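You operate a simulated robot arm through the tools that you are given. There is no shell and no other tool. Be economical: measure what you need, move in short steps, check, and stop when the job is done.

You are at the controls of a simulated robot arm. One attempt, no reset.

JOB
Put things in order on the strip of the packing bench behind the switch board. At the end: the small brown bottle from the strip of the packing bench behind the switch board stands where the clear bulb stood; the clear bulb from the strip of the packing bench behind the switch board stands on top of the black gauge; the tall green tin stands where the small brown bottle stood; the white porcelain knob from the strip of the packing bench behind the switch board stands on top of the wire spool; whatever was shut is shut again. Leave all else as you found it, and nothing knocked over.

The check looks at the end state, three seconds after you hand in, the way a careful person would. Anything else that was tipped, shoved, dropped, spilled or broken makes it a failure.

ROBOT AND FRAMES
A 6-joint arm with a two-finger parallel gripper, fixed in place. Base frame: the origin is at the foot of the arm, x ahead of it, y to its left, z up; the work surface is at about z = 0.8. Lengths are in m, angles in degrees, forces in N, time in s.
With the tool pointing down near the work surface it reaches from about 0.26 to 0.68 m from the base axis. Its first joint turns from -66.0 to 66.0 degrees. Payload 2.9 kg.
Tool frame: the origin (TCP) lies between the finger pads and is the grasp point; the fingertips stand 0.03 m ahead of it; z points along the fingers, y is the line along which they close. The gripper opens to 0.11 m. The fingers are 0.02 m wide and 0.01 m thick; the gripper's body (0.048 by 0.112 m) begins 0.055 m behind the TCP.
Orientation is that of the tool frame in the base frame, as a unit quaternion [x, y, z, w]. With the fingers straight down and closing along the base's y, the tool's x points along the base's -x, its y along +y and its z along -z.

CONTROLS
- The arm moves only by the tool send_rows. Its argument "increments" is a list of rows, each a list of 7 numbers: the shift along the base's x, y, z in mm, then the turn, a rotation vector about the base's x, y, z in degrees, then the opening in per cent of the stroke, from 0 (shut) to 100 (fully open). In form: [[dx, dy, dz, rx, ry, rz, gripper], ...]. A call has 1 to 8 rows; each row shifts and turns the commanded pose from where the row before left it. A row lasts 0.2 s, in which the tool goes at most 0.05 m and 8.6 degrees; a call with a longer step from one row to the next is refused whole, and so is a gripper value outside its range. A pose out of reach is approached as far as the arm can. The call stops where the force on the tool passes 40 N (or 10 N more than at its start, if that is more) or the arm is blocked; 0.2 s more then pass. Each finger travels about 0.108 m/s and halts on what it meets, pressing with about 24 N; the grip force reading is that of the motor and also rises with nothing between the fingers. The clock runs only during rows and for 0.2 s after the last one: add rows that do not move to give the fingers time. The reply holds the time, the measured pose of the TCP, the force on the tool along the base axes, the opening and the grip force, in the units named above and with some noise.
- Cameras (640 x 400 px; columns grow to the right, rows downward): "scene" is fixed at [0.0608, 0.4228, 1.3832]; the picture's right is [-0.88, -0.47, 0.00], its down [-0.26, 0.49, -0.83] and it looks along [0.39, -0.73, -0.56] (base axes); focal length 321 px, centre (320, 200). "wrist" rides on the gripper at [-0.036, 0, -0.057] in the tool frame; the picture's right is [0.00, -1.00, 0.00], its down [0.97, 0.00, -0.24] and it looks along [0.24, 0.00, 0.97] (tool axes); focal length 218 px, centre (320, 200).
- camera(camera): a new picture of that camera. The clock stands still meanwhile.
- probe_pixels(camera, pixels): for up to 12 pixels [column, row] of the newest picture of that camera ("zoom" is the newest enlarged one), the place [x, y, z] in the base frame of the surface seen there, good to about 0.002 m. The clock stands still meanwhile.
- close_up(camera, box): a new picture of the part [left, top, right, bottom] of that camera's present view, enlarged. The clock stands still meanwhile.
- close_job(): hands the job in; it is judged then, once.

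Go step by step. Measure first, check grasps and placings, and put right what went wrong. The budget is 80 turns and 46 pictures, counting those below and the enlarged ones. Unless the task says otherwise, let go and move clear before handing in, and close with one line.

The tools are called after "Call:" as a command line: name --pt "numbers of a row" for each row, then --argument value for the rest, lists and objects as JSON in quotes. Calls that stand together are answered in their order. send_rows: Moves the arm, as the interface text tells. Its arguments: {"type":"object","properties":{"increments":{"type":"array","items":{"type":"array","items":{"type":"number"}}}},"required":["increments"]} The other tools are called the same way: camera (camera) takes a picture; probe_pixels (camera, pixels) gives the place of the surface under pixels of a picture; close_up (camera, box) takes an enlarged picture of a part of a camera's view; close_job () hands the job in.

At the start:

```text
time: 0.0
ee_pos: [0.4008, -0.2455, 1.1103]
ee_rot: [0.0, 1.0, 0.0, 0.001]
force: [0.4, 0.3, -0.2]
opening: 0.1101
grasp_force: 0.0
```

scene: 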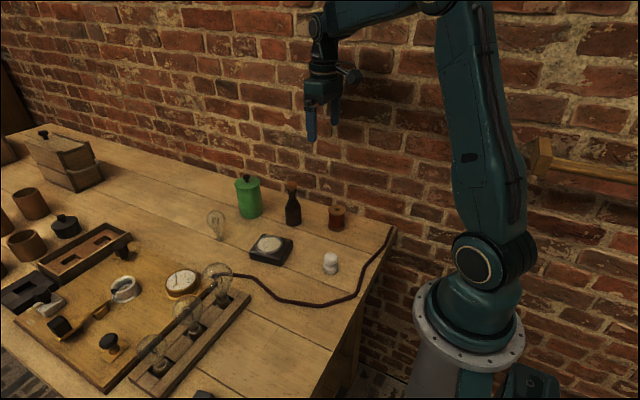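
wrist: 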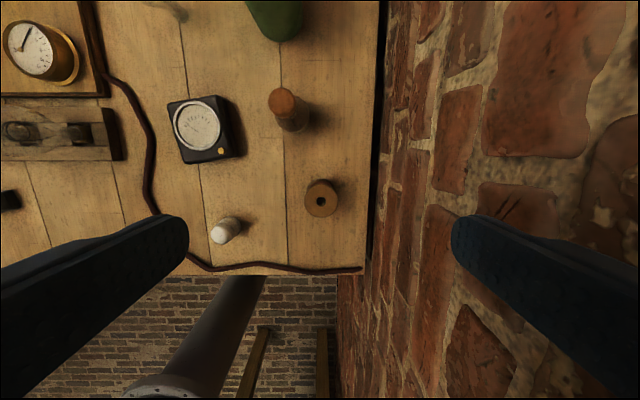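

The strip holds a clear bulb (217,222), green tin (248,197), bottle (292,205), spool (337,217), gauge (270,247) and knob (331,263). I'll enlarge that region to measure.

Call:
close_up --camera "scene" --box '[190, 160, 382, 280]'

Call:
close_up --camera "wrist" --box '[130, 0, 386, 280]'

```text
3.33 times, centred on (286, 220) of scene
```

zoom: 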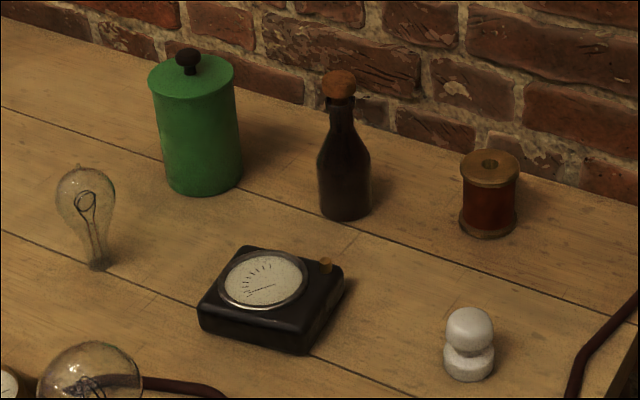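

```text
1.43 times, centred on (258, 140) of wrist
```

zoom: 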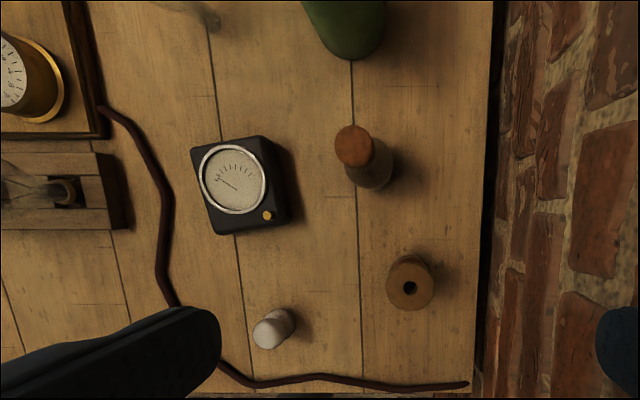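

I'll probe tops from the wrist enlargement (spool, knob, cork, gauge) and scene pixels for bulb, tin, bottle.

Call:
probe_pixels --camera "zoom" --pixels '[[398, 272], [422, 300], [396, 298], [268, 333], [284, 322], [354, 145], [236, 178], [205, 140], [262, 140], [285, 222], [213, 232], [267, 216]]'

Call:
probe_pixels --camera "scene" --pixels '[[217, 238], [217, 222], [214, 212], [246, 177], [248, 184], [250, 213], [292, 186], [293, 218], [331, 257], [331, 268], [337, 210], [336, 228]]'

```text
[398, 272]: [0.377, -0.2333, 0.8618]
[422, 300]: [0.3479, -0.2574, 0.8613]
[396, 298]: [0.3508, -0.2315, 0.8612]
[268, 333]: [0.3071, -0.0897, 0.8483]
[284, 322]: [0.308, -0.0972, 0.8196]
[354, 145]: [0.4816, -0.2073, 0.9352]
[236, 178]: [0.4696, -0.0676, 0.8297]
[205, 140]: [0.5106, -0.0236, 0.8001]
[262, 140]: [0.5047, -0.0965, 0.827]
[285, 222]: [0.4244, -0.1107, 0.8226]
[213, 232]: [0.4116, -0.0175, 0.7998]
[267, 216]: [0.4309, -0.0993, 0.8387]
```

```text
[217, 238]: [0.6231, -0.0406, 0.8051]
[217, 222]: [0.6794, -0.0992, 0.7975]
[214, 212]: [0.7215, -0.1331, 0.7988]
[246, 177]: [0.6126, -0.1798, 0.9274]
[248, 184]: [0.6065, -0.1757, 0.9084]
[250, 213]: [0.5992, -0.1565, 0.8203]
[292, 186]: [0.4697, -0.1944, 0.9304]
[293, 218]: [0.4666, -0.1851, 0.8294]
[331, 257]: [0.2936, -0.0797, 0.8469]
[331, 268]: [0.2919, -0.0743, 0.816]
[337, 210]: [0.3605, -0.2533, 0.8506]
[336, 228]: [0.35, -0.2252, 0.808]
```

Bulb glass is see-through to the probe; I need a view from above. Moving the wrist camera over the bulb and tin, staying high.

Call:
send_rows --pt "35 25 0 0 0 0 100" --pt "35 25 0 0 0 0 100" --pt "35 25 0 0 0 0 100" --pt "35 25 0 0 0 0 100" --pt "30 20 0 0 0 0 100" --pt "30 20 0 0 0 0 100"

Call:
camera --camera "wrist"

```text
time: 1.4
ee_pos: [0.6044, -0.105, 1.113]
ee_rot: [0.001, 1.0, 0.0, 0.001]
force: [0.2, 0.2, 0.4]
opening: 0.1099
grasp_force: 0.1
```

```text
41 pictures are left
```

wrist: 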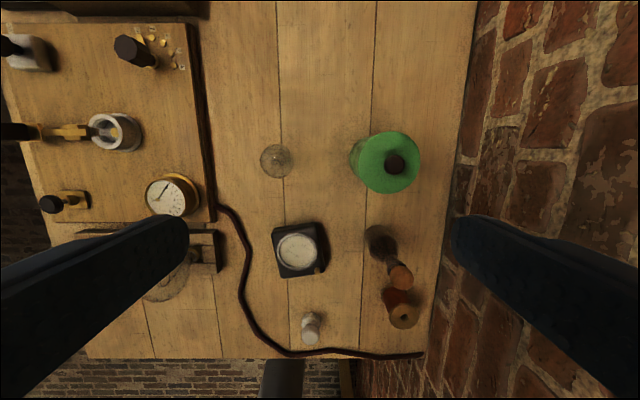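

Bulb at (276,161) projects to about (0.62,-0.043), ~45 mm wide. Enlarging for fine measures.

Call:
close_up --camera "wrist" --box '[200, 90, 480, 265]'

Call:
close_up --camera "scene" --box '[190, 195, 254, 245]'

Call:
probe_pixels --camera "wrist" --pixels '[[276, 172], [276, 161], [285, 168], [396, 142], [412, 162], [380, 185], [366, 165], [396, 162], [400, 274], [440, 230], [480, 200], [296, 250]]'

```text
2.29 times, centred on (340, 178) of wrist
```

zoom: 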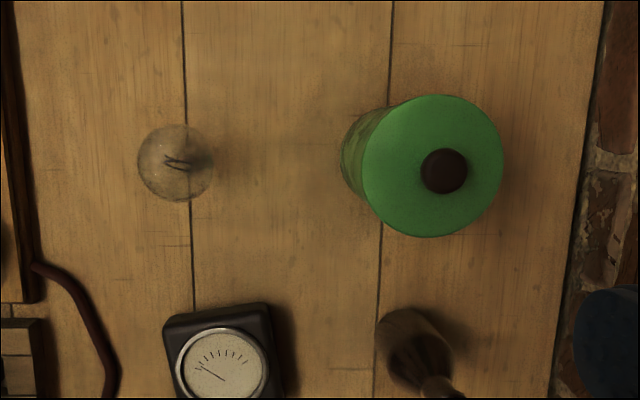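

```text
8.00 times, centred on (222, 220) of scene
```

zoom: 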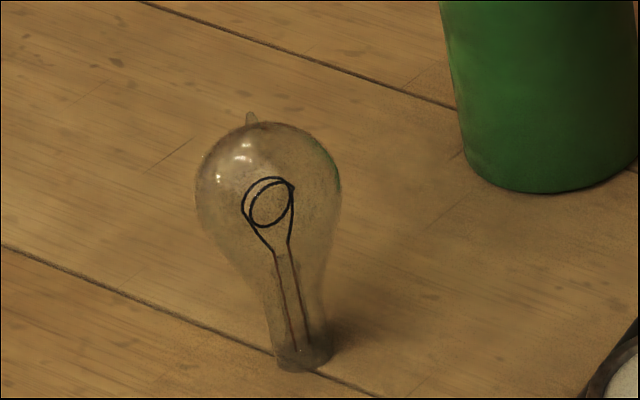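

```text
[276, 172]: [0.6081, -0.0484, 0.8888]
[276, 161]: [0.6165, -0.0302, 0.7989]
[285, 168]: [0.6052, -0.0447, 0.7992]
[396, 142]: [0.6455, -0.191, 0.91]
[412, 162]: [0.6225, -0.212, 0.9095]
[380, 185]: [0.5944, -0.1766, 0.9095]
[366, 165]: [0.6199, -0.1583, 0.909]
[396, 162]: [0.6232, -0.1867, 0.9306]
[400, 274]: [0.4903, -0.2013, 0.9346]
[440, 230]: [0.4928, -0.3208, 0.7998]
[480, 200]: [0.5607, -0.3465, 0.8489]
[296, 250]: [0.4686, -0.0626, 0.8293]
```

Bulb centre ≈ (0.619,-0.042), widest at z≈0.867; tin top centre (0.623,-0.187), lid z 0.91; wall near y=-0.346. I'll descend to above the bulb and check alignment.

Call:
send_rows --pt "5 21 -37 0 0 0 70" --pt "5 21 -38 0 0 0 70" --pt "5 21 -38 0 0 0 70" --pt "0 0 -40 0 0 0 70" --pt "0 0 0 0 0 0 70"

Call:
camera --camera "wrist"

```text
time: 2.6
ee_pos: [0.6175, -0.0388, 0.9589]
ee_rot: [0.0, 1.0, 0.0, 0.0]
force: [0.5, -0.1, -0.1]
opening: 0.0772
grasp_force: 0.1
```

```text
38 pictures are left
```

wrist: 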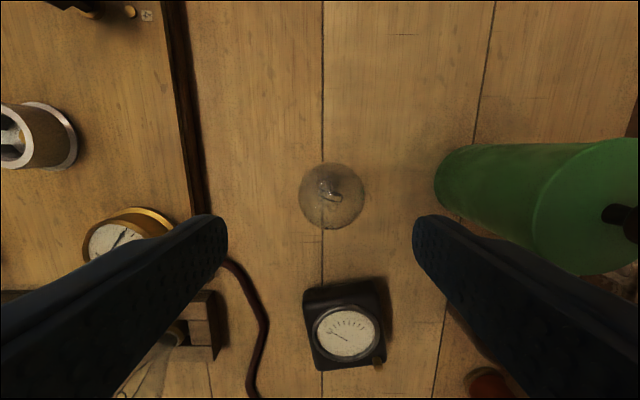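

Bulb at (333,196) works out to (0.619,-0.048). Correcting and lowering to z 0.866, then closing.

Call:
send_rows --pt "2 -9 0 0 0 0 70" --pt "0 0 -31 0 0 0 70" --pt "0 0 -31 0 0 0 70" --pt "0 0 -31 0 0 0 70" --pt "0 0 0 0 0 0 55" --pt "0 0 0 0 0 0 46"

Call:
camera --camera "wrist"

```text
time: 4.0
ee_pos: [0.6179, -0.0499, 0.8656]
ee_rot: [0.0, 1.0, 0.001, 0.001]
force: [-0.5, -0.2, 0.4]
opening: 0.0507
grasp_force: 0.0
```

```text
37 pictures are left
```

wrist: 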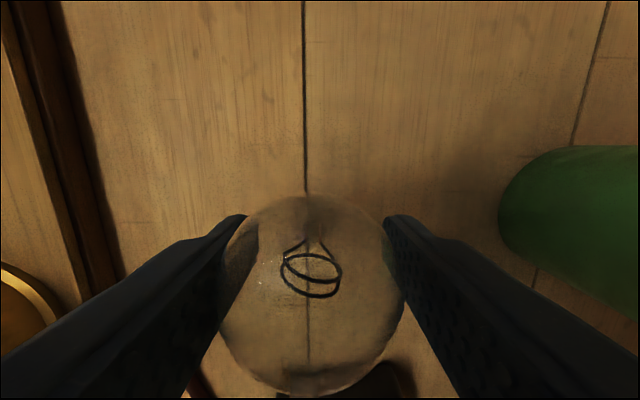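

Glass centre is near column 311, i.e. ~2.5 mm to +y, and sphere centre slightly above the TCP. Small correction, then closing.

Call:
send_rows --pt "1 2.5 4 0 0 0 46" --pt "0 0 0 0 0 0 46" --pt "0 0 0 0 0 0 40" --pt "0 0 0 0 0 0 35" --pt "0 0 0 0 0 0 35"

Call:
camera --camera "wrist"

```text
time: 5.2
ee_pos: [0.6193, -0.0484, 0.8709]
ee_rot: [0.0, 1.0, 0.0, 0.001]
force: [0.3, -0.5, 0.0]
opening: 0.0441
grasp_force: 23.9
```

```text
36 pictures are left
```

wrist: 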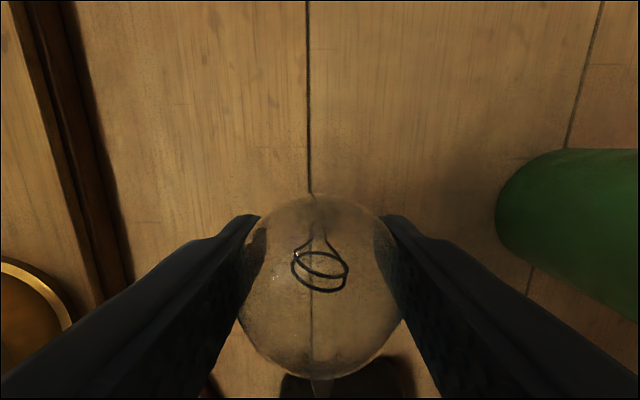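

Bulb is gripped (0.044 m, 24 N). Lifting it straight up, then measuring the gauge top.

Call:
send_rows --pt "0 0 10 0 0 0 35" --pt "0 0 25 0 0 0 35" --pt "0 0 35 0 0 0 35" --pt "0 0 30 0 0 0 35"

Call:
close_up --camera "scene" --box '[190, 170, 318, 270]'

Call:
close_up --camera "wrist" --box '[200, 200, 440, 400]'

```text
time: 6.2
ee_pos: [0.6187, -0.0503, 0.9671]
ee_rot: [0.0, 1.0, 0.0, 0.0]
force: [0.1, 0.1, -0.3]
opening: 0.044
grasp_force: 23.9
```

```text
4.00 times, centred on (254, 220) of scene
```

zoom: 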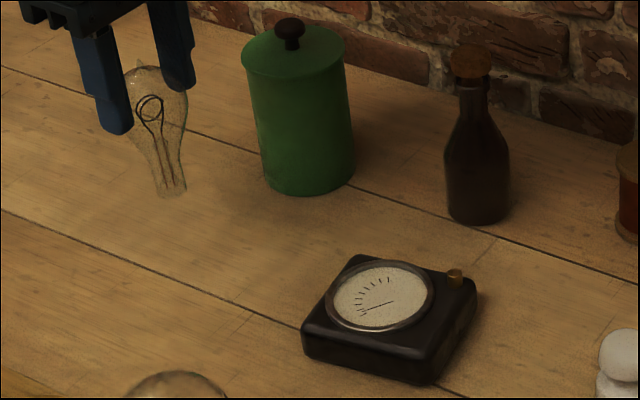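

```text
2.00 times, centred on (320, 300) of wrist
```

zoom: 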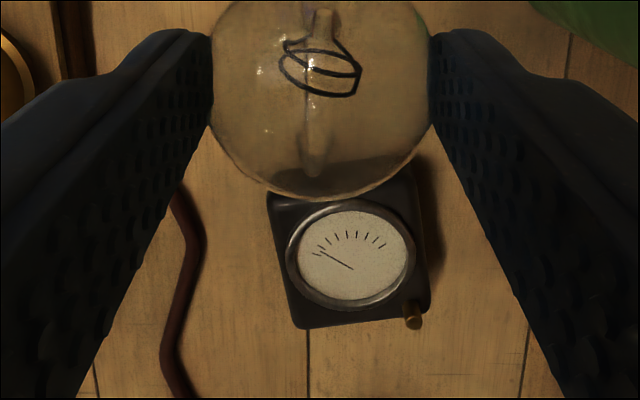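

Bulb hangs upright between the fingers. Probing the gauge dial, rim and housing.

Call:
probe_pixels --camera "zoom" --pixels '[[305, 255], [400, 255], [352, 218], [352, 290], [352, 255], [293, 255], [411, 250], [350, 303], [305, 320], [425, 290], [278, 208], [413, 308]]'

```text
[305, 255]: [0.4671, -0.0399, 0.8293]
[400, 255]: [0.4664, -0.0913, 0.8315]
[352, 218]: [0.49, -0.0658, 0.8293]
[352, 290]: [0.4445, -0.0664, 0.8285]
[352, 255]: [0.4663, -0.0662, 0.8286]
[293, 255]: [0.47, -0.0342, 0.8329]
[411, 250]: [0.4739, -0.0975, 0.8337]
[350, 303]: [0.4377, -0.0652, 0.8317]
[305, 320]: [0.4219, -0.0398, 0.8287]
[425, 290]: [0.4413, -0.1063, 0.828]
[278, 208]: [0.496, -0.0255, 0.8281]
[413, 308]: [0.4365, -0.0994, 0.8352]
```

Dial face is flat, z≈0.829, centre (0.467,-0.066). Carrying the bulb over it and coming down to ~8 mm above.

Call:
send_rows --pt "-38 -4 0 0 0 0 35" --pt "-38 -4 0 0 0 0 35" --pt "-38 -4 0 0 0 0 35" --pt "-38 -5 0 0 0 0 35" --pt "0 0 -30 0 0 0 35" --pt "0 0 -30 0 0 0 35" --pt "0 0 0 0 0 0 35"

Call:
close_up --camera "scene" --box '[206, 170, 334, 270]'

```text
time: 7.8
ee_pos: [0.4652, -0.0674, 0.9084]
ee_rot: [0.0, 1.0, 0.0, 0.002]
force: [3.0, -1.5, 14.7]
opening: 0.0441
grasp_force: 24.4
```

```text
4.00 times, centred on (270, 220) of scene
```

zoom: 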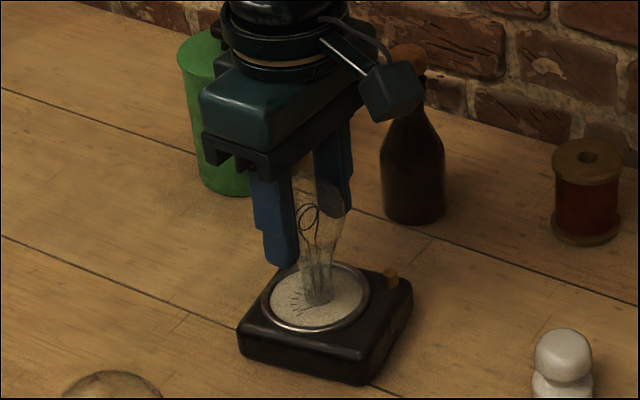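

There's already 14.7 N of upward contact, so the bulb rests on the dial glass. Backing off a hair and looking closely.

Call:
send_rows --pt "0 0 1.5 0 0 0 35" --pt "0 0 0 0 0 0 35"

Call:
close_up --camera "scene" --box '[246, 210, 310, 260]'

Call:
camera --camera "wrist"

```text
time: 8.4
ee_pos: [0.4652, -0.0661, 0.9099]
ee_rot: [0.001, 1.0, 0.001, -0.001]
force: [1.1, -1.6, 3.7]
opening: 0.0439
grasp_force: 23.5
```

```text
8.00 times, centred on (278, 235) of scene
```

zoom: 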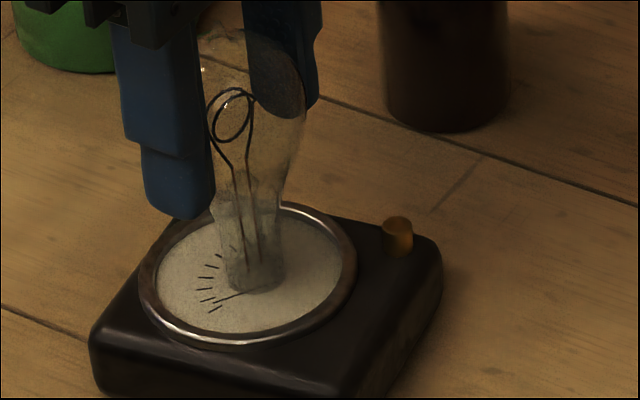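

```text
31 pictures are left
```

wrist: 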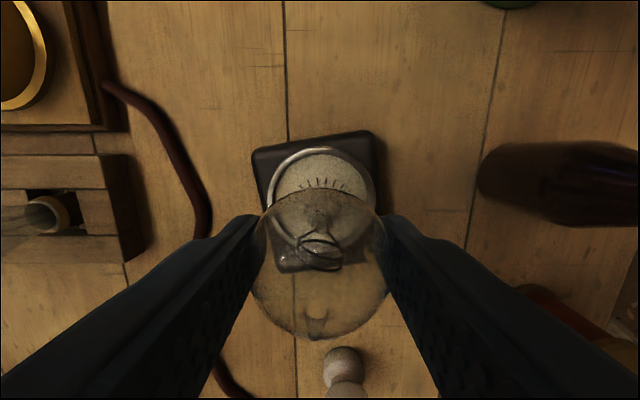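

The bulb's axis (base (255,280) to top in the enlargement) matches image vertical, and it sits inside the rim. Easing up 0.5 mm, opening, then rising.

Call:
send_rows --pt "0 0 0.5 0 0 0 35" --pt "0 0 0 0 0 0 42" --pt "0 0 0 0 0 0 55" --pt "0 0 0 0 0 0 70" --pt "0 0 0 0 0 0 70"

Call:
close_up --camera "scene" --box '[246, 210, 310, 260]'

```text
time: 9.6
ee_pos: [0.4669, -0.0652, 0.9108]
ee_rot: [0.0, 1.0, 0.0, 0.0]
force: [0.1, -1.1, 0.5]
opening: 0.077
grasp_force: 0.1
```

```text
8.00 times, centred on (278, 235) of scene
```

zoom: 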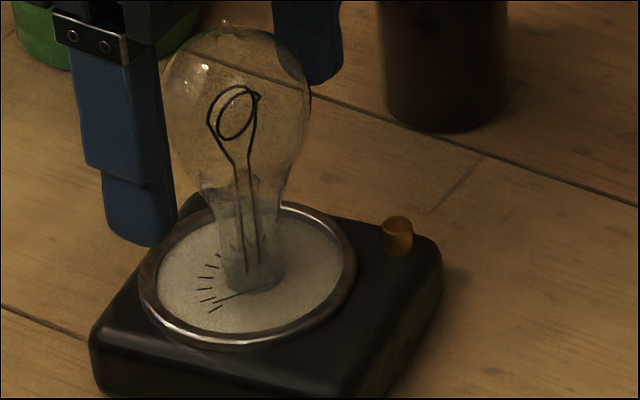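

The bulb stands on the gauge on its own. Rising clear and moving over the bottle for measurement.

Call:
send_rows --pt "0 0 30 0 0 0 70" --pt "0 0 45 0 0 0 70" --pt "0 0 45 0 0 0 70" --pt "0 -40 30 0 0 0 70" --pt "0 -40 0 0 0 0 70" --pt "-10 -50 0 0 0 0 70"

Call:
camera --camera "wrist"

Call:
close_up --camera "scene" --box '[246, 170, 342, 245]'

```text
refused: row 6 steps farther than a row can; nothing moved
```

```text
29 pictures are left
```

wrist: 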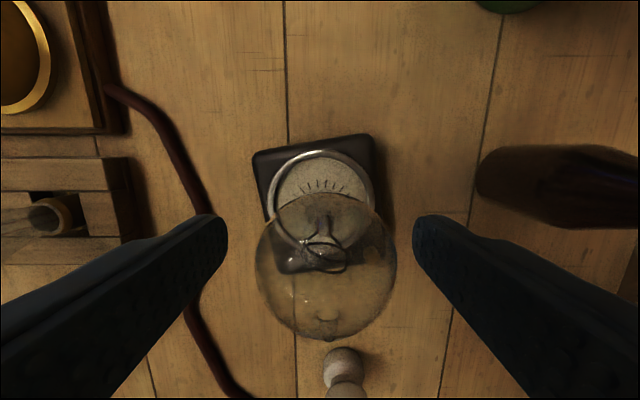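

```text
5.33 times, centred on (294, 208) of scene
```

zoom: 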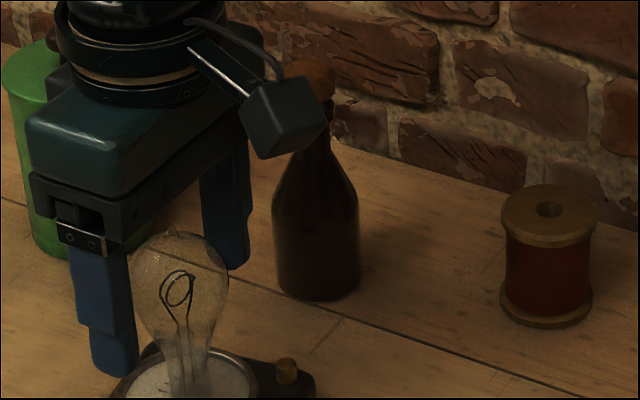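

Row 6 was refused, so nothing moved. The scene shows a block sticking out from the hand (zoom (285,115)), which matters for tilting; probing it and the bottle.

Call:
probe_pixels --camera "zoom" --pixels '[[265, 125], [300, 120], [285, 150], [210, 50], [315, 230], [315, 280], [330, 110], [320, 150], [110, 180], [276, 285]]'

Call:
send_rows --pt "0 0 30 0 0 0 70" --pt "0 0 45 0 0 0 70" --pt "0 0 45 0 0 0 70" --pt "0 -40 25 0 0 0 70" --pt "0 -45 0 0 0 0 70" --pt "-10 -45 0 0 0 0 70"

Call:
close_up --camera "wrist" --box '[200, 40, 440, 240]'

Call:
close_up --camera "scene" --box '[246, 110, 374, 240]'

```text
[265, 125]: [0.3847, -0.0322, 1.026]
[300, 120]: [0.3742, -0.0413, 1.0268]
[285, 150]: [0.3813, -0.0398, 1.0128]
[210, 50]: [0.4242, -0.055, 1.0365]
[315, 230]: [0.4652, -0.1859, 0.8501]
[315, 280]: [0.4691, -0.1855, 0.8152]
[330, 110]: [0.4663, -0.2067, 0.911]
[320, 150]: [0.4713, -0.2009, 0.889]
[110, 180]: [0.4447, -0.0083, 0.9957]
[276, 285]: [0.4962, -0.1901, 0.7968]
```

```text
time: 11.0
ee_pos: [0.4583, -0.1974, 1.0546]
ee_rot: [0.0, 1.0, 0.0, -0.001]
force: [0.6, -0.3, -0.9]
opening: 0.0769
grasp_force: 0.2
```

```text
2.00 times, centred on (320, 140) of wrist
```

zoom: 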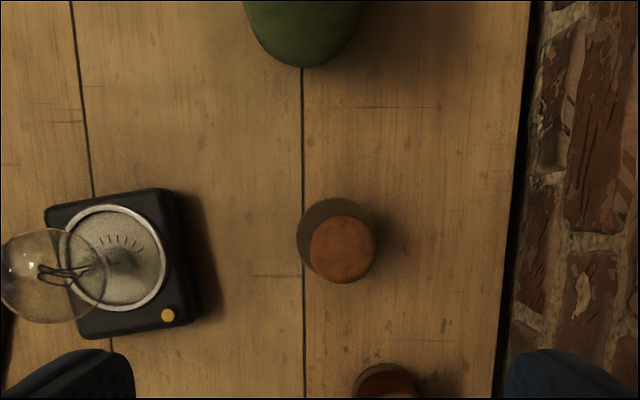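

```text
3.08 times, centred on (310, 175) of scene
```

zoom: 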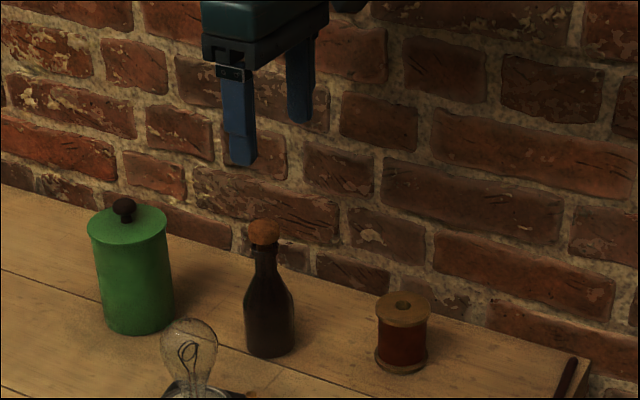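

Cork top at about (0.480,-0.206,0.935), ~27 mm wide, and the palm would hit it if I gripped the body vertically; I'll grip at the cork/neck and test the lift gently.

Call:
send_rows --pt "22 -10.5 -30 0 0 0 55" --pt "0 0 -40 0 0 0 55" --pt "0 0 -40 0 0 0 55" --pt "0 0 -22 0 0 0 55" --pt "0 0 0 0 0 0 45" --pt "0 0 0 0 0 0 45"

Call:
camera --camera "wrist"

Call:
close_up --camera "scene" --box '[246, 160, 342, 220]'

```text
time: 12.4
ee_pos: [0.4835, -0.2089, 0.9233]
ee_rot: [0.001, 1.0, 0.0, 0.0]
force: [-0.3, 0.5, 0.5]
opening: 0.0495
grasp_force: 0.0
```

```text
25 pictures are left
```

wrist: 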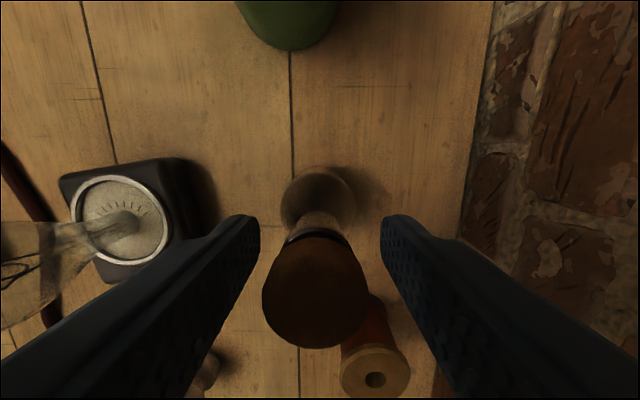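

```text
6.67 times, centred on (294, 190) of scene
```

zoom: 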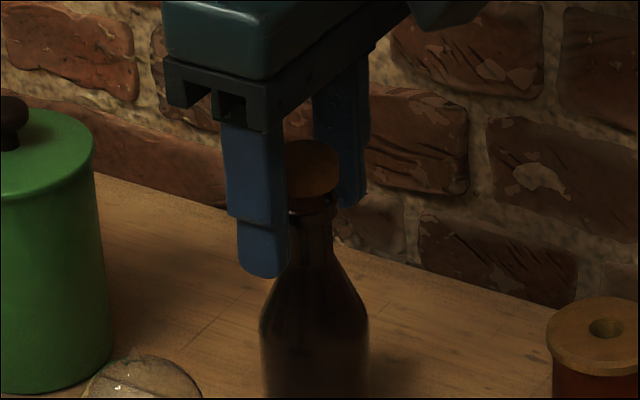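

The cork is centred between the pads (column ~316, expected ~320). Closing, then a small 8 mm test lift.

Call:
send_rows --pt "0 1 0 0 0 0 35" --pt "0 0 0 0 0 0 20" --pt "0 0 0 0 0 0 15" --pt "0 0 0 0 0 0 15" --pt "0 0 8 0 0 0 15" --pt "0 0 0 0 0 0 15"

Call:
close_up --camera "scene" --box '[246, 160, 342, 220]'

```text
time: 13.8
ee_pos: [0.4797, -0.2055, 0.9323]
ee_rot: [0.0, 1.0, 0.0, 0.0]
force: [0.0, 0.1, -2.4]
opening: 0.0273
grasp_force: 24.1
```

```text
6.67 times, centred on (294, 190) of scene
```

zoom: 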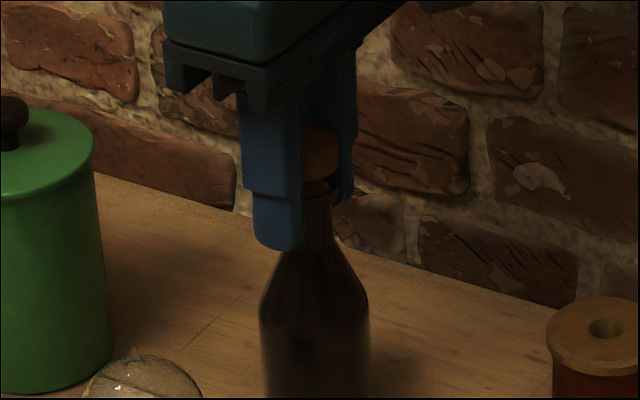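

Force now -2.4 N, so the bottle's weight is carried. Lifting on and checking the whole bottle.

Call:
send_rows --pt "0 0 25 0 0 0 15" --pt "0 0 35 0 0 0 15" --pt "0 0 40 0 0 0 15" --pt "0 0 40 0 0 0 15"

Call:
close_up --camera "scene" --box '[200, 110, 360, 250]'

```text
time: 14.8
ee_pos: [0.4803, -0.2047, 1.0732]
ee_rot: [0.001, 1.0, 0.0, 0.0]
force: [0.4, 0.1, -1.0]
opening: 0.0272
grasp_force: 23.9
```

```text
2.86 times, centred on (280, 180) of scene
```

zoom: 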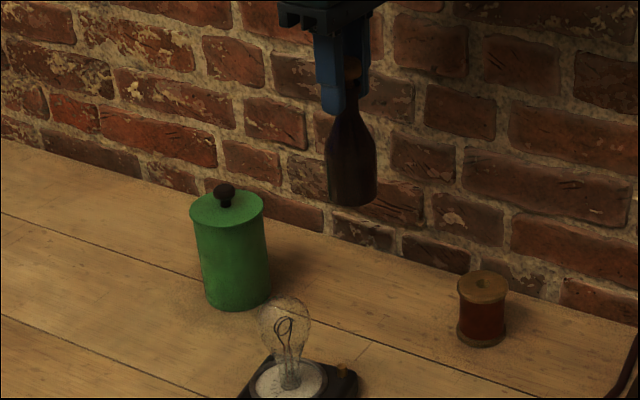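

Bottle is lifted whole and hangs straight. Carrying it to the bulb's old spot (0.619,-0.047) and lowering to just above the bench.

Call:
send_rows --pt "28 31.7 0 0 0 0 15" --pt "28 31.7 0 0 0 0 15" --pt "28 31.7 0 0 0 0 15" --pt "28 31.7 0 0 0 0 15" --pt "28 31.7 0 0 0 0 15" --pt "0 0 -40 0 0 0 15" --pt "0 0 -45 0 0 0 15" --pt "0 0 -45 0 0 0 15"

Call:
send_rows --pt "0 0 -10 0 0 0 15" --pt "0 0 -5 0 0 0 15" --pt "0 0 -2 0 0 0 15" --pt "0 0 0 0 0 0 15"

Call:
close_up --camera "scene" --box '[180, 150, 308, 260]'

```text
time: 16.6
ee_pos: [0.6235, -0.0467, 0.9439]
ee_rot: [-0.001, 1.0, 0.0, 0.0]
force: [0.1, -0.3, -1.7]
opening: 0.027
grasp_force: 23.4
```

```text
time: 17.6
ee_pos: [0.6222, -0.0469, 0.9237]
ee_rot: [0.0, 1.0, 0.0, 0.0]
force: [0.0, -0.8, -1.3]
opening: 0.0274
grasp_force: 24.1
```

```text
3.64 times, centred on (244, 205) of scene
```

zoom: 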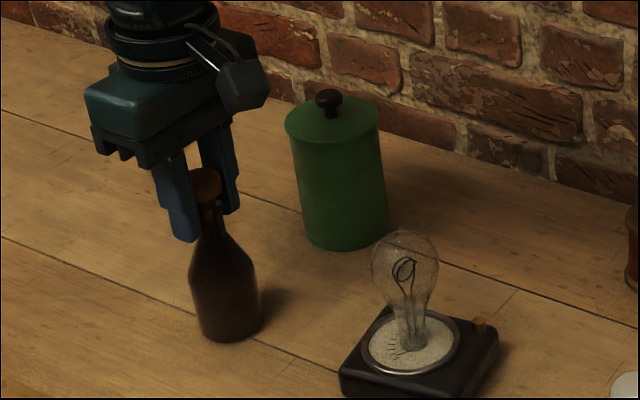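

Almost down, still weight-bearing (-1.3 N). Nudging x back 2 mm and lowering in 1 mm steps.

Call:
send_rows --pt "-2 0 0 0 0 0 15" --pt "0 0 -1 0 0 0 15" --pt "0 0 0 0 0 0 15"

Call:
send_rows --pt "0 0 -1 0 0 0 15" --pt "0 0 0 0 0 0 15"

```text
time: 18.4
ee_pos: [0.6185, -0.0473, 0.9234]
ee_rot: [0.001, 1.0, 0.0, 0.0]
force: [-0.9, -1.0, -0.4]
opening: 0.0271
grasp_force: 23.9
```

```text
time: 19.0
ee_pos: [0.6184, -0.0473, 0.9222]
ee_rot: [-0.001, 1.0, 0.0, 0.001]
force: [-3.1, 1.3, 7.7]
opening: 0.0274
grasp_force: 24.3
```

Contact (7.7 N up), so the bottle stands on the bench. Opening and rising.

Call:
send_rows --pt "0 0 0.7 0 0 0 15" --pt "0 0 0 0 0 0 30" --pt "0 0 0 0 0 0 50" --pt "0 0 0 0 0 0 60" --pt "0 0 30 0 0 0 60" --pt "0 0 45 0 0 0 100" --pt "0 0 45 0 0 0 100"

Call:
close_up --camera "scene" --box '[180, 150, 308, 260]'

Call:
camera --camera "wrist"

```text
time: 20.6
ee_pos: [0.6192, -0.0488, 1.0422]
ee_rot: [0.0, 1.0, 0.0, 0.001]
force: [0.5, -0.2, 0.1]
opening: 0.1101
grasp_force: 0.0
```

```text
3.64 times, centred on (244, 205) of scene
```

zoom: 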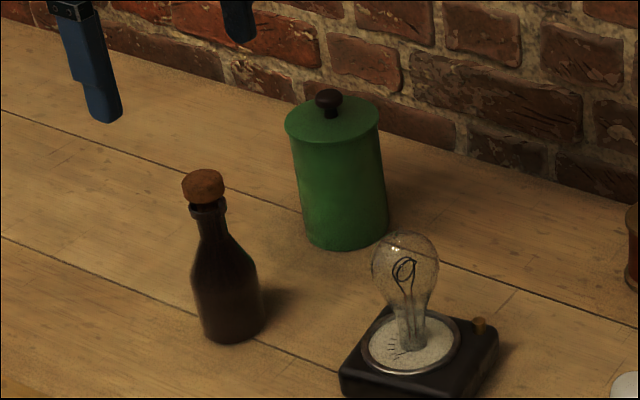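

```text
19 pictures are left
```

wrist: 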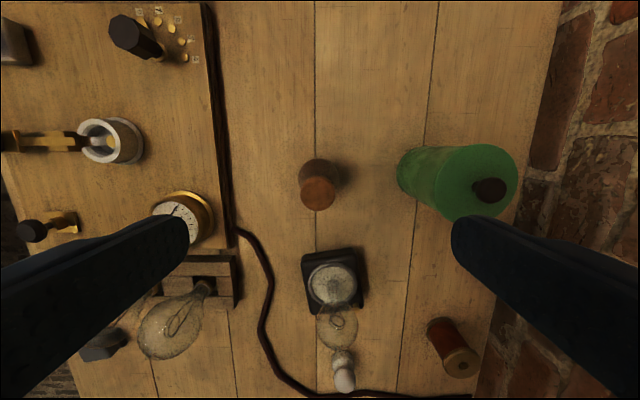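

Bottle stands upright on the old bulb spot, all else still. Looking closely at the tin's lid before choosing the grip height.

Call:
close_up --camera "scene" --box '[226, 170, 274, 222]'

```text
7.69 times, centred on (250, 196) of scene
```

zoom: 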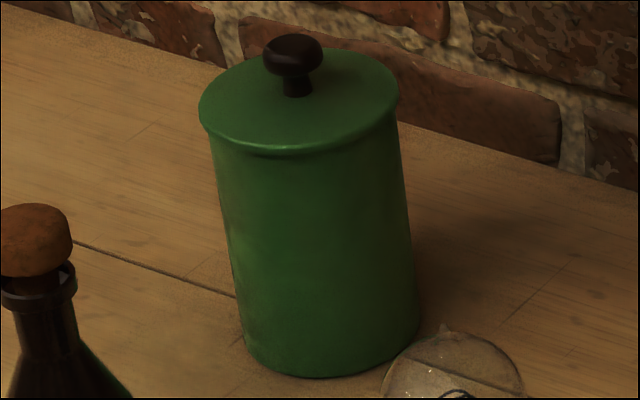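

The lid has a slight lip, so vertical fingers will bear there; I'll grip with TCP at z 0.90 and do a careful test lift to see whether tin and lid move together. First positioning above it.

Call:
send_rows --pt "1 -35 0 0 0 0 100" --pt "1 -35 0 0 0 0 100" --pt "1 -35 0 0 0 0 100" --pt "1 -35 0 0 0 0 100" --pt "0 0 -43 0 0 0 100" --pt "0 0 0 0 0 0 100"

Call:
camera --camera "wrist"

```text
time: 22.0
ee_pos: [0.6256, -0.1871, 0.999]
ee_rot: [0.0, 1.0, -0.001, 0.0]
force: [-0.3, -0.2, 0.1]
opening: 0.1102
grasp_force: 0.1
```

```text
17 pictures are left
```

wrist: 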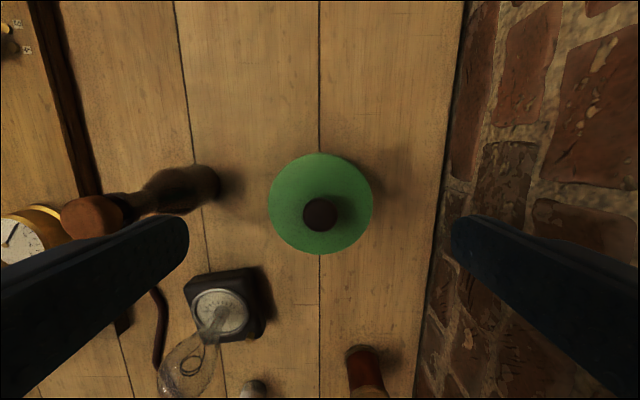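

The tin is centred at (320,203) between the open fingers. Descending to z 0.90 and closing.

Call:
send_rows --pt "0 0 -40 0 0 0 100" --pt "0 0 -40 0 0 0 100" --pt "0 0 -20 0 0 0 100" --pt "0 0 0 0 0 0 80" --pt "0 0 0 0 0 0 65" --pt "0 0 0 0 0 0 55" --pt "0 0 0 0 0 0 55"

Call:
send_rows --pt "0 0 3 0 0 0 55" --pt "0 0 3 0 0 0 55" --pt "0 0 0 0 0 0 55" --pt "0 0 0 0 0 0 55"

Call:
close_up --camera "scene" --box '[226, 170, 274, 222]'

```text
time: 23.6
ee_pos: [0.6219, -0.1877, 0.8988]
ee_rot: [-0.001, 1.0, -0.001, -0.001]
force: [1.3, -0.2, -1.6]
opening: 0.0722
grasp_force: 23.6
```

```text
time: 24.6
ee_pos: [0.6227, -0.1873, 0.9054]
ee_rot: [0.001, 1.0, 0.0, 0.0]
force: [-0.5, -0.5, -1.1]
opening: 0.0722
grasp_force: 23.8
```

```text
7.69 times, centred on (250, 196) of scene
```

zoom: 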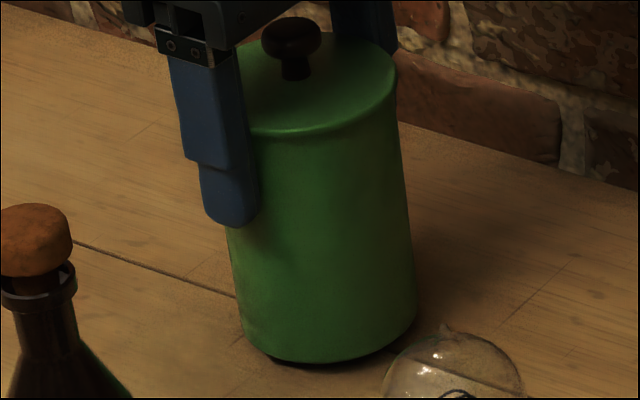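

The whole tin rose with the grip (its base moved up to row 362). Lifting more, carrying to the bottle's old spot (0.479,-0.206), and lowering.

Call:
send_rows --pt "0 0 30 0 0 0 55" --pt "-35.5 -4.7 0 0 0 0 55" --pt "-35.5 -4.7 0 0 0 0 55" --pt "-35.5 -4.7 0 0 0 0 55" --pt "-35.3 -4.9 0 0 0 0 55" --pt "0 0 -15 0 0 0 55" --pt "0 0 -15 0 0 0 55" --pt "0 0 0 0 0 0 55"

Call:
send_rows --pt "0 0 -4 0 0 0 55" --pt "0 0 0 0 0 0 55"

```text
time: 26.4
ee_pos: [0.4804, -0.2038, 0.9058]
ee_rot: [0.0, 1.0, 0.0, 0.0]
force: [0.1, 0.2, -2.6]
opening: 0.0719
grasp_force: 24.3
```

```text
time: 27.0
ee_pos: [0.4815, -0.2059, 0.9003]
ee_rot: [0.001, 1.0, -0.001, 0.0]
force: [-0.5, 0.0, -0.4]
opening: 0.0718
grasp_force: 23.9
```

Still just off the bench or barely touching; lowering 1 mm at a time.

Call:
send_rows --pt "0 0 -1 0 0 0 55" --pt "0 0 0 0 0 0 55"

Call:
send_rows --pt "0 0 -1 0 0 0 55" --pt "0 0 0 0 0 0 55"

```text
time: 27.6
ee_pos: [0.4811, -0.2042, 0.8997]
ee_rot: [0.0, 1.0, 0.0, 0.0]
force: [-0.3, 0.0, -1.3]
opening: 0.0724
grasp_force: 24.3
```

```text
time: 28.2
ee_pos: [0.4797, -0.2053, 0.8996]
ee_rot: [0.0, 1.0, 0.0, 0.0]
force: [-0.1, 0.4, -1.0]
opening: 0.0719
grasp_force: 23.8
```

Call:
send_rows --pt "0 0 -1 0 0 0 55" --pt "0 0 0 0 0 0 55"

Call:
close_up --camera "scene" --box '[262, 170, 326, 230]'

```text
time: 28.8
ee_pos: [0.4795, -0.2052, 0.8983]
ee_rot: [0.0, 1.0, 0.0, 0.0]
force: [0.7, 0.2, -2.0]
opening: 0.0723
grasp_force: 23.7
```

```text
6.67 times, centred on (294, 200) of scene
```

zoom: 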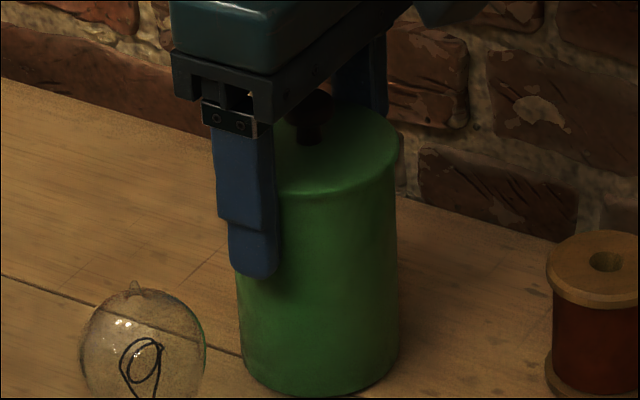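

The readings still show weight (-2 N), so it's not on the bench yet. Another couple of small steps.

Call:
send_rows --pt "0 0 -1 0 0 0 55" --pt "0 0 0 0 0 0 55"

Call:
send_rows --pt "0 0 -1 0 0 0 55" --pt "0 0 0 0 0 0 55"

```text
time: 29.4
ee_pos: [0.4797, -0.2067, 0.8986]
ee_rot: [0.001, 1.0, 0.0, 0.001]
force: [-0.6, 2.3, 6.7]
opening: 0.0721
grasp_force: 24.1
```

```text
time: 30.0
ee_pos: [0.4791, -0.2057, 0.8976]
ee_rot: [0.0, 1.0, -0.001, 0.003]
force: [-2.0, 5.6, 24.4]
opening: 0.0721
grasp_force: 24.2
```

Firm contact (24 N), so I'm backing up 1 mm, then opening fully and rising.

Call:
send_rows --pt "0 0 1.2 0 0 0 55" --pt "0 0 0 0 0 0 75" --pt "0 0 0 0 0 0 100" --pt "0 0 0 0 0 0 100" --pt "0 0 30 0 0 0 100" --pt "0 0 45 0 0 0 100" --pt "0 0 45 0 0 0 100"

Call:
send_rows --pt "-40 20 0 0 0 0 60" --pt "-40 20 0 0 0 0 60" --pt "-40 25 0 0 0 0 60" --pt "-20 30 0 0 0 0 60"

Call:
camera --camera "wrist"

Call:
close_up --camera "scene" --box '[190, 160, 382, 280]'

```text
time: 31.6
ee_pos: [0.479, -0.205, 1.017]
ee_rot: [0.0, 1.0, 0.0, 0.0]
force: [-0.4, 0.0, 0.8]
opening: 0.1102
grasp_force: 0.0
```

```text
time: 32.6
ee_pos: [0.3394, -0.1114, 1.0174]
ee_rot: [0.0, 1.0, 0.0, 0.0]
force: [-0.4, 0.4, 0.3]
opening: 0.0664
grasp_force: 0.0
```

```text
14 pictures are left
```

wrist: 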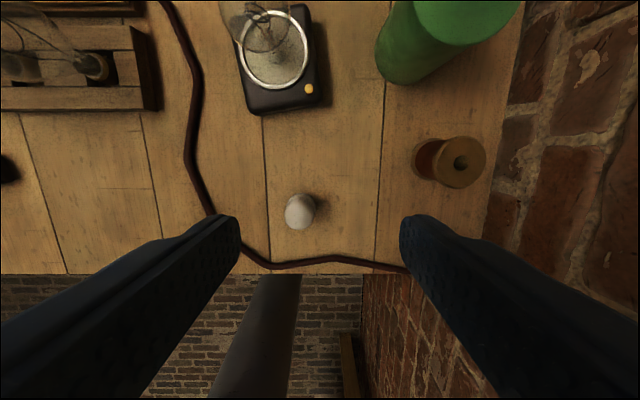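

```text
3.33 times, centred on (286, 220) of scene
```

zoom: 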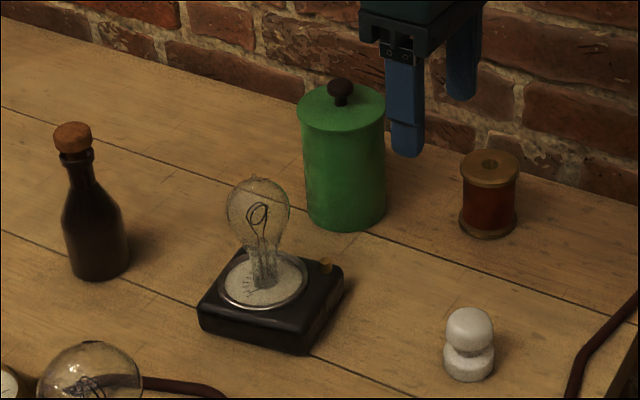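

Tin, bottle and bulb all stand well. Now measuring knob (299,211) and spool (460,162) in the wrist view.

Call:
probe_pixels --camera "wrist" --pixels '[[299, 205], [292, 212], [306, 212], [299, 220], [299, 226], [462, 141], [484, 162], [461, 186], [440, 162], [450, 152], [472, 175], [311, 206]]'

Call:
close_up --camera "wrist" --box '[260, 110, 500, 260]'

```text
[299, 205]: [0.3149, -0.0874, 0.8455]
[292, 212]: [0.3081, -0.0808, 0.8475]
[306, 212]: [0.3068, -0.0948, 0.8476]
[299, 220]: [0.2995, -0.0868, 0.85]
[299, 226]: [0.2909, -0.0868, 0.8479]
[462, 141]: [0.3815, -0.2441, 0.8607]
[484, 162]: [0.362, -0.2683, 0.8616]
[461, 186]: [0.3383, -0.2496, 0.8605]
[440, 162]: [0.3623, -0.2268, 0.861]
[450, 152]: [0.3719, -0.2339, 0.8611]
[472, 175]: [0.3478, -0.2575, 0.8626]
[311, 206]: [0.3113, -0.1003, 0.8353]
```

```text
2.67 times, centred on (380, 185) of wrist
```

zoom: 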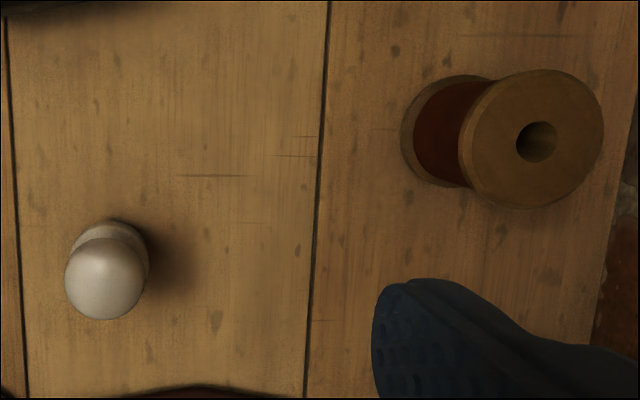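

Knob axis ≈ (0.301,-0.087), top 0.850; spool axis ≈ (0.361,-0.2475), top 0.861. Moving down around the knob, fingers open, then checking.

Call:
send_rows --pt "-38 23.5 0 0 0 0 60" --pt "0 0 -45 0 0 0 60" --pt "0 0 -45 0 0 0 60" --pt "0 0 -45 0 0 0 60" --pt "0 0 -30 0 0 0 60" --pt "0 0 -15 0 0 0 50" --pt "0 0 0 0 0 0 45"

Call:
camera --camera "wrist"

```text
time: 34.2
ee_pos: [0.3019, -0.0872, 0.8362]
ee_rot: [0.0, 1.0, 0.001, 0.0]
force: [-0.2, 0.0, -1.0]
opening: 0.0495
grasp_force: 0.1
```

```text
11 pictures are left
```

wrist: 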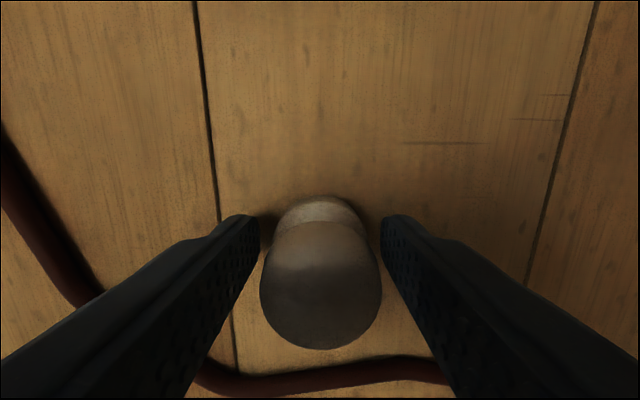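

Knob is centred (column 320). Closing and lifting.

Call:
send_rows --pt "0 0 0 0 0 0 30" --pt "0 0 0 0 0 0 20" --pt "0 0 0 0 0 0 20" --pt "0 0 10 0 0 0 20" --pt "0 0 40 0 0 0 20" --pt "0 0 45 0 0 0 20"

Call:
send_rows --pt "15 -40 0 0 0 0 20" --pt "15 -40 0 0 0 0 20" --pt "15 -40 0 0 0 0 20" --pt "15 -40 0 0 0 0 20" --pt "0 0 -25 0 0 0 20" --pt "0 0 0 0 0 0 20"

Call:
close_up --camera "scene" --box '[305, 170, 369, 240]'

Call:
camera --camera "wrist"

```text
time: 35.6
ee_pos: [0.2999, -0.0891, 0.935]
ee_rot: [0.0, 1.0, 0.001, -0.001]
force: [0.7, 0.5, -1.0]
opening: 0.0365
grasp_force: 23.7
```

```text
time: 37.0
ee_pos: [0.3629, -0.2471, 0.9071]
ee_rot: [0.001, 1.0, 0.0, 0.0]
force: [-0.7, 0.7, -0.7]
opening: 0.0363
grasp_force: 23.9
```

```text
5.71 times, centred on (337, 205) of scene
```

zoom: 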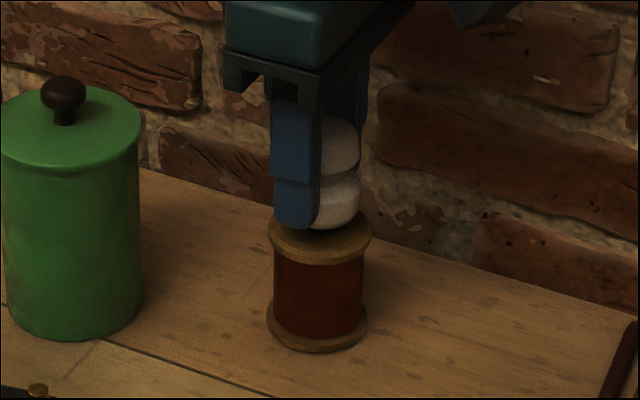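

```text
9 pictures are left
```

wrist: 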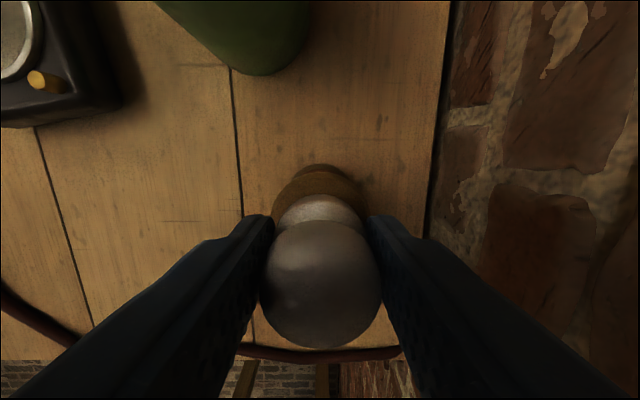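

The knob hangs over the spool's centre. Lowering in small steps.

Call:
send_rows --pt "0 0 -4 0 0 0 20" --pt "0 0 -2 0 0 0 20" --pt "0 0 0 0 0 0 20"

Call:
send_rows --pt "0 0 -1 0 0 0 20" --pt "0 0 0 0 0 0 20"

Call:
send_rows --pt "0 0 -1 0 0 0 20" --pt "0 0 0 0 0 0 20"

```text
time: 37.8
ee_pos: [0.3617, -0.2466, 0.9029]
ee_rot: [0.001, 1.0, 0.0, 0.0]
force: [-0.1, -0.5, -1.3]
opening: 0.0365
grasp_force: 23.3
```

```text
time: 38.4
ee_pos: [0.3627, -0.2471, 0.9006]
ee_rot: [0.0, 1.0, 0.001, 0.0]
force: [0.2, -0.4, -0.4]
opening: 0.0365
grasp_force: 24.1
```

```text
time: 39.0
ee_pos: [0.3635, -0.2469, 0.9002]
ee_rot: [0.0, 1.0, 0.0, 0.0]
force: [0.5, 1.6, -1.2]
opening: 0.0366
grasp_force: 23.6
```

Not touching yet; continuing by 1 mm.

Call:
send_rows --pt "0 0 -1 0 0 0 20" --pt "0 0 0 0 0 0 20"

Call:
send_rows --pt "0 0 -1 0 0 0 20" --pt "0 0 0 0 0 0 20"

```text
time: 39.6
ee_pos: [0.3627, -0.2456, 0.8992]
ee_rot: [0.0, 1.0, 0.0, -0.001]
force: [1.4, 0.3, -0.8]
opening: 0.0365
grasp_force: 24.2
```

```text
time: 40.2
ee_pos: [0.3618, -0.2468, 0.8982]
ee_rot: [0.0, 1.0, -0.001, 0.0]
force: [0.5, -0.1, -0.8]
opening: 0.0365
grasp_force: 23.7
```

Call:
send_rows --pt "0 0 -1 0 0 0 20" --pt "0 0 0 0 0 0 20"

Call:
close_up --camera "scene" --box '[305, 180, 369, 240]'

```text
time: 40.8
ee_pos: [0.3615, -0.2455, 0.8983]
ee_rot: [0.0, 1.0, 0.0, 0.001]
force: [-1.4, -0.3, 7.0]
opening: 0.0364
grasp_force: 24.3
```

```text
6.67 times, centred on (337, 210) of scene
```

zoom: 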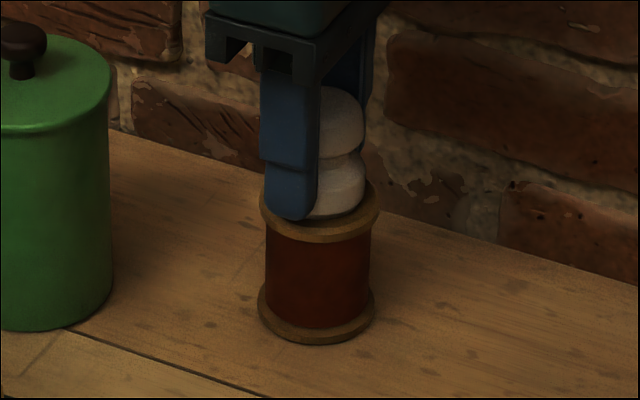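

Contact (7 N) and the knob sits on the spool. Opening, rising straight up, and moving clear.

Call:
send_rows --pt "0 0 0.5 0 0 0 25" --pt "0 0 0 0 0 0 36" --pt "0 0 0 0 0 0 50" --pt "0 0 0 0 0 0 60" --pt "0 0 20 0 0 0 60" --pt "0 0 45 0 0 0 60" --pt "0 0 45 0 0 0 60" --pt "0 0 45 0 0 0 60"

Call:
camera --camera "scene"

Call:
close_up --camera "scene" --box '[190, 160, 382, 280]'

```text
time: 42.6
ee_pos: [0.3631, -0.2487, 1.0524]
ee_rot: [0.0, 1.0, 0.0, 0.0]
force: [-0.6, -0.1, 0.6]
opening: 0.0659
grasp_force: 0.1
```

```text
7 pictures are left
```

scene: 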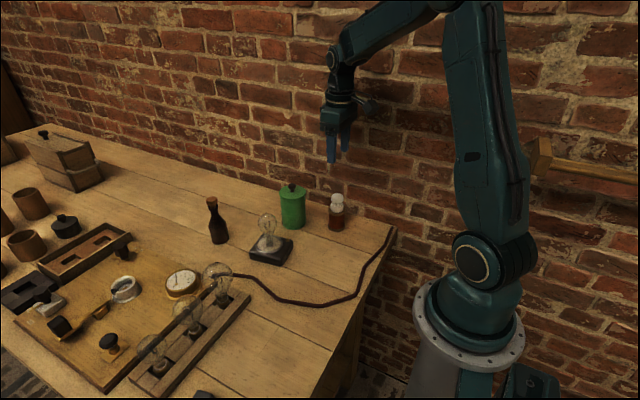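

```text
3.33 times, centred on (286, 220) of scene
```

zoom: 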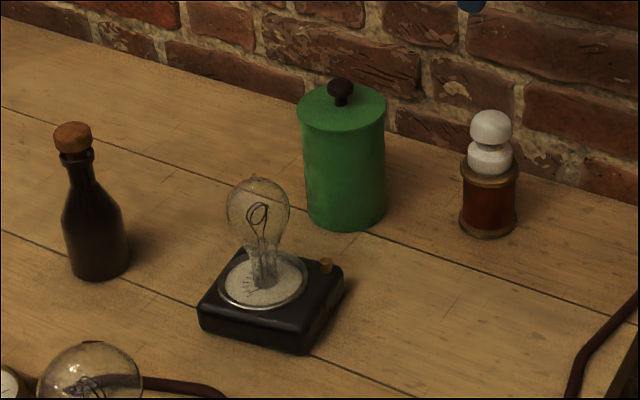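

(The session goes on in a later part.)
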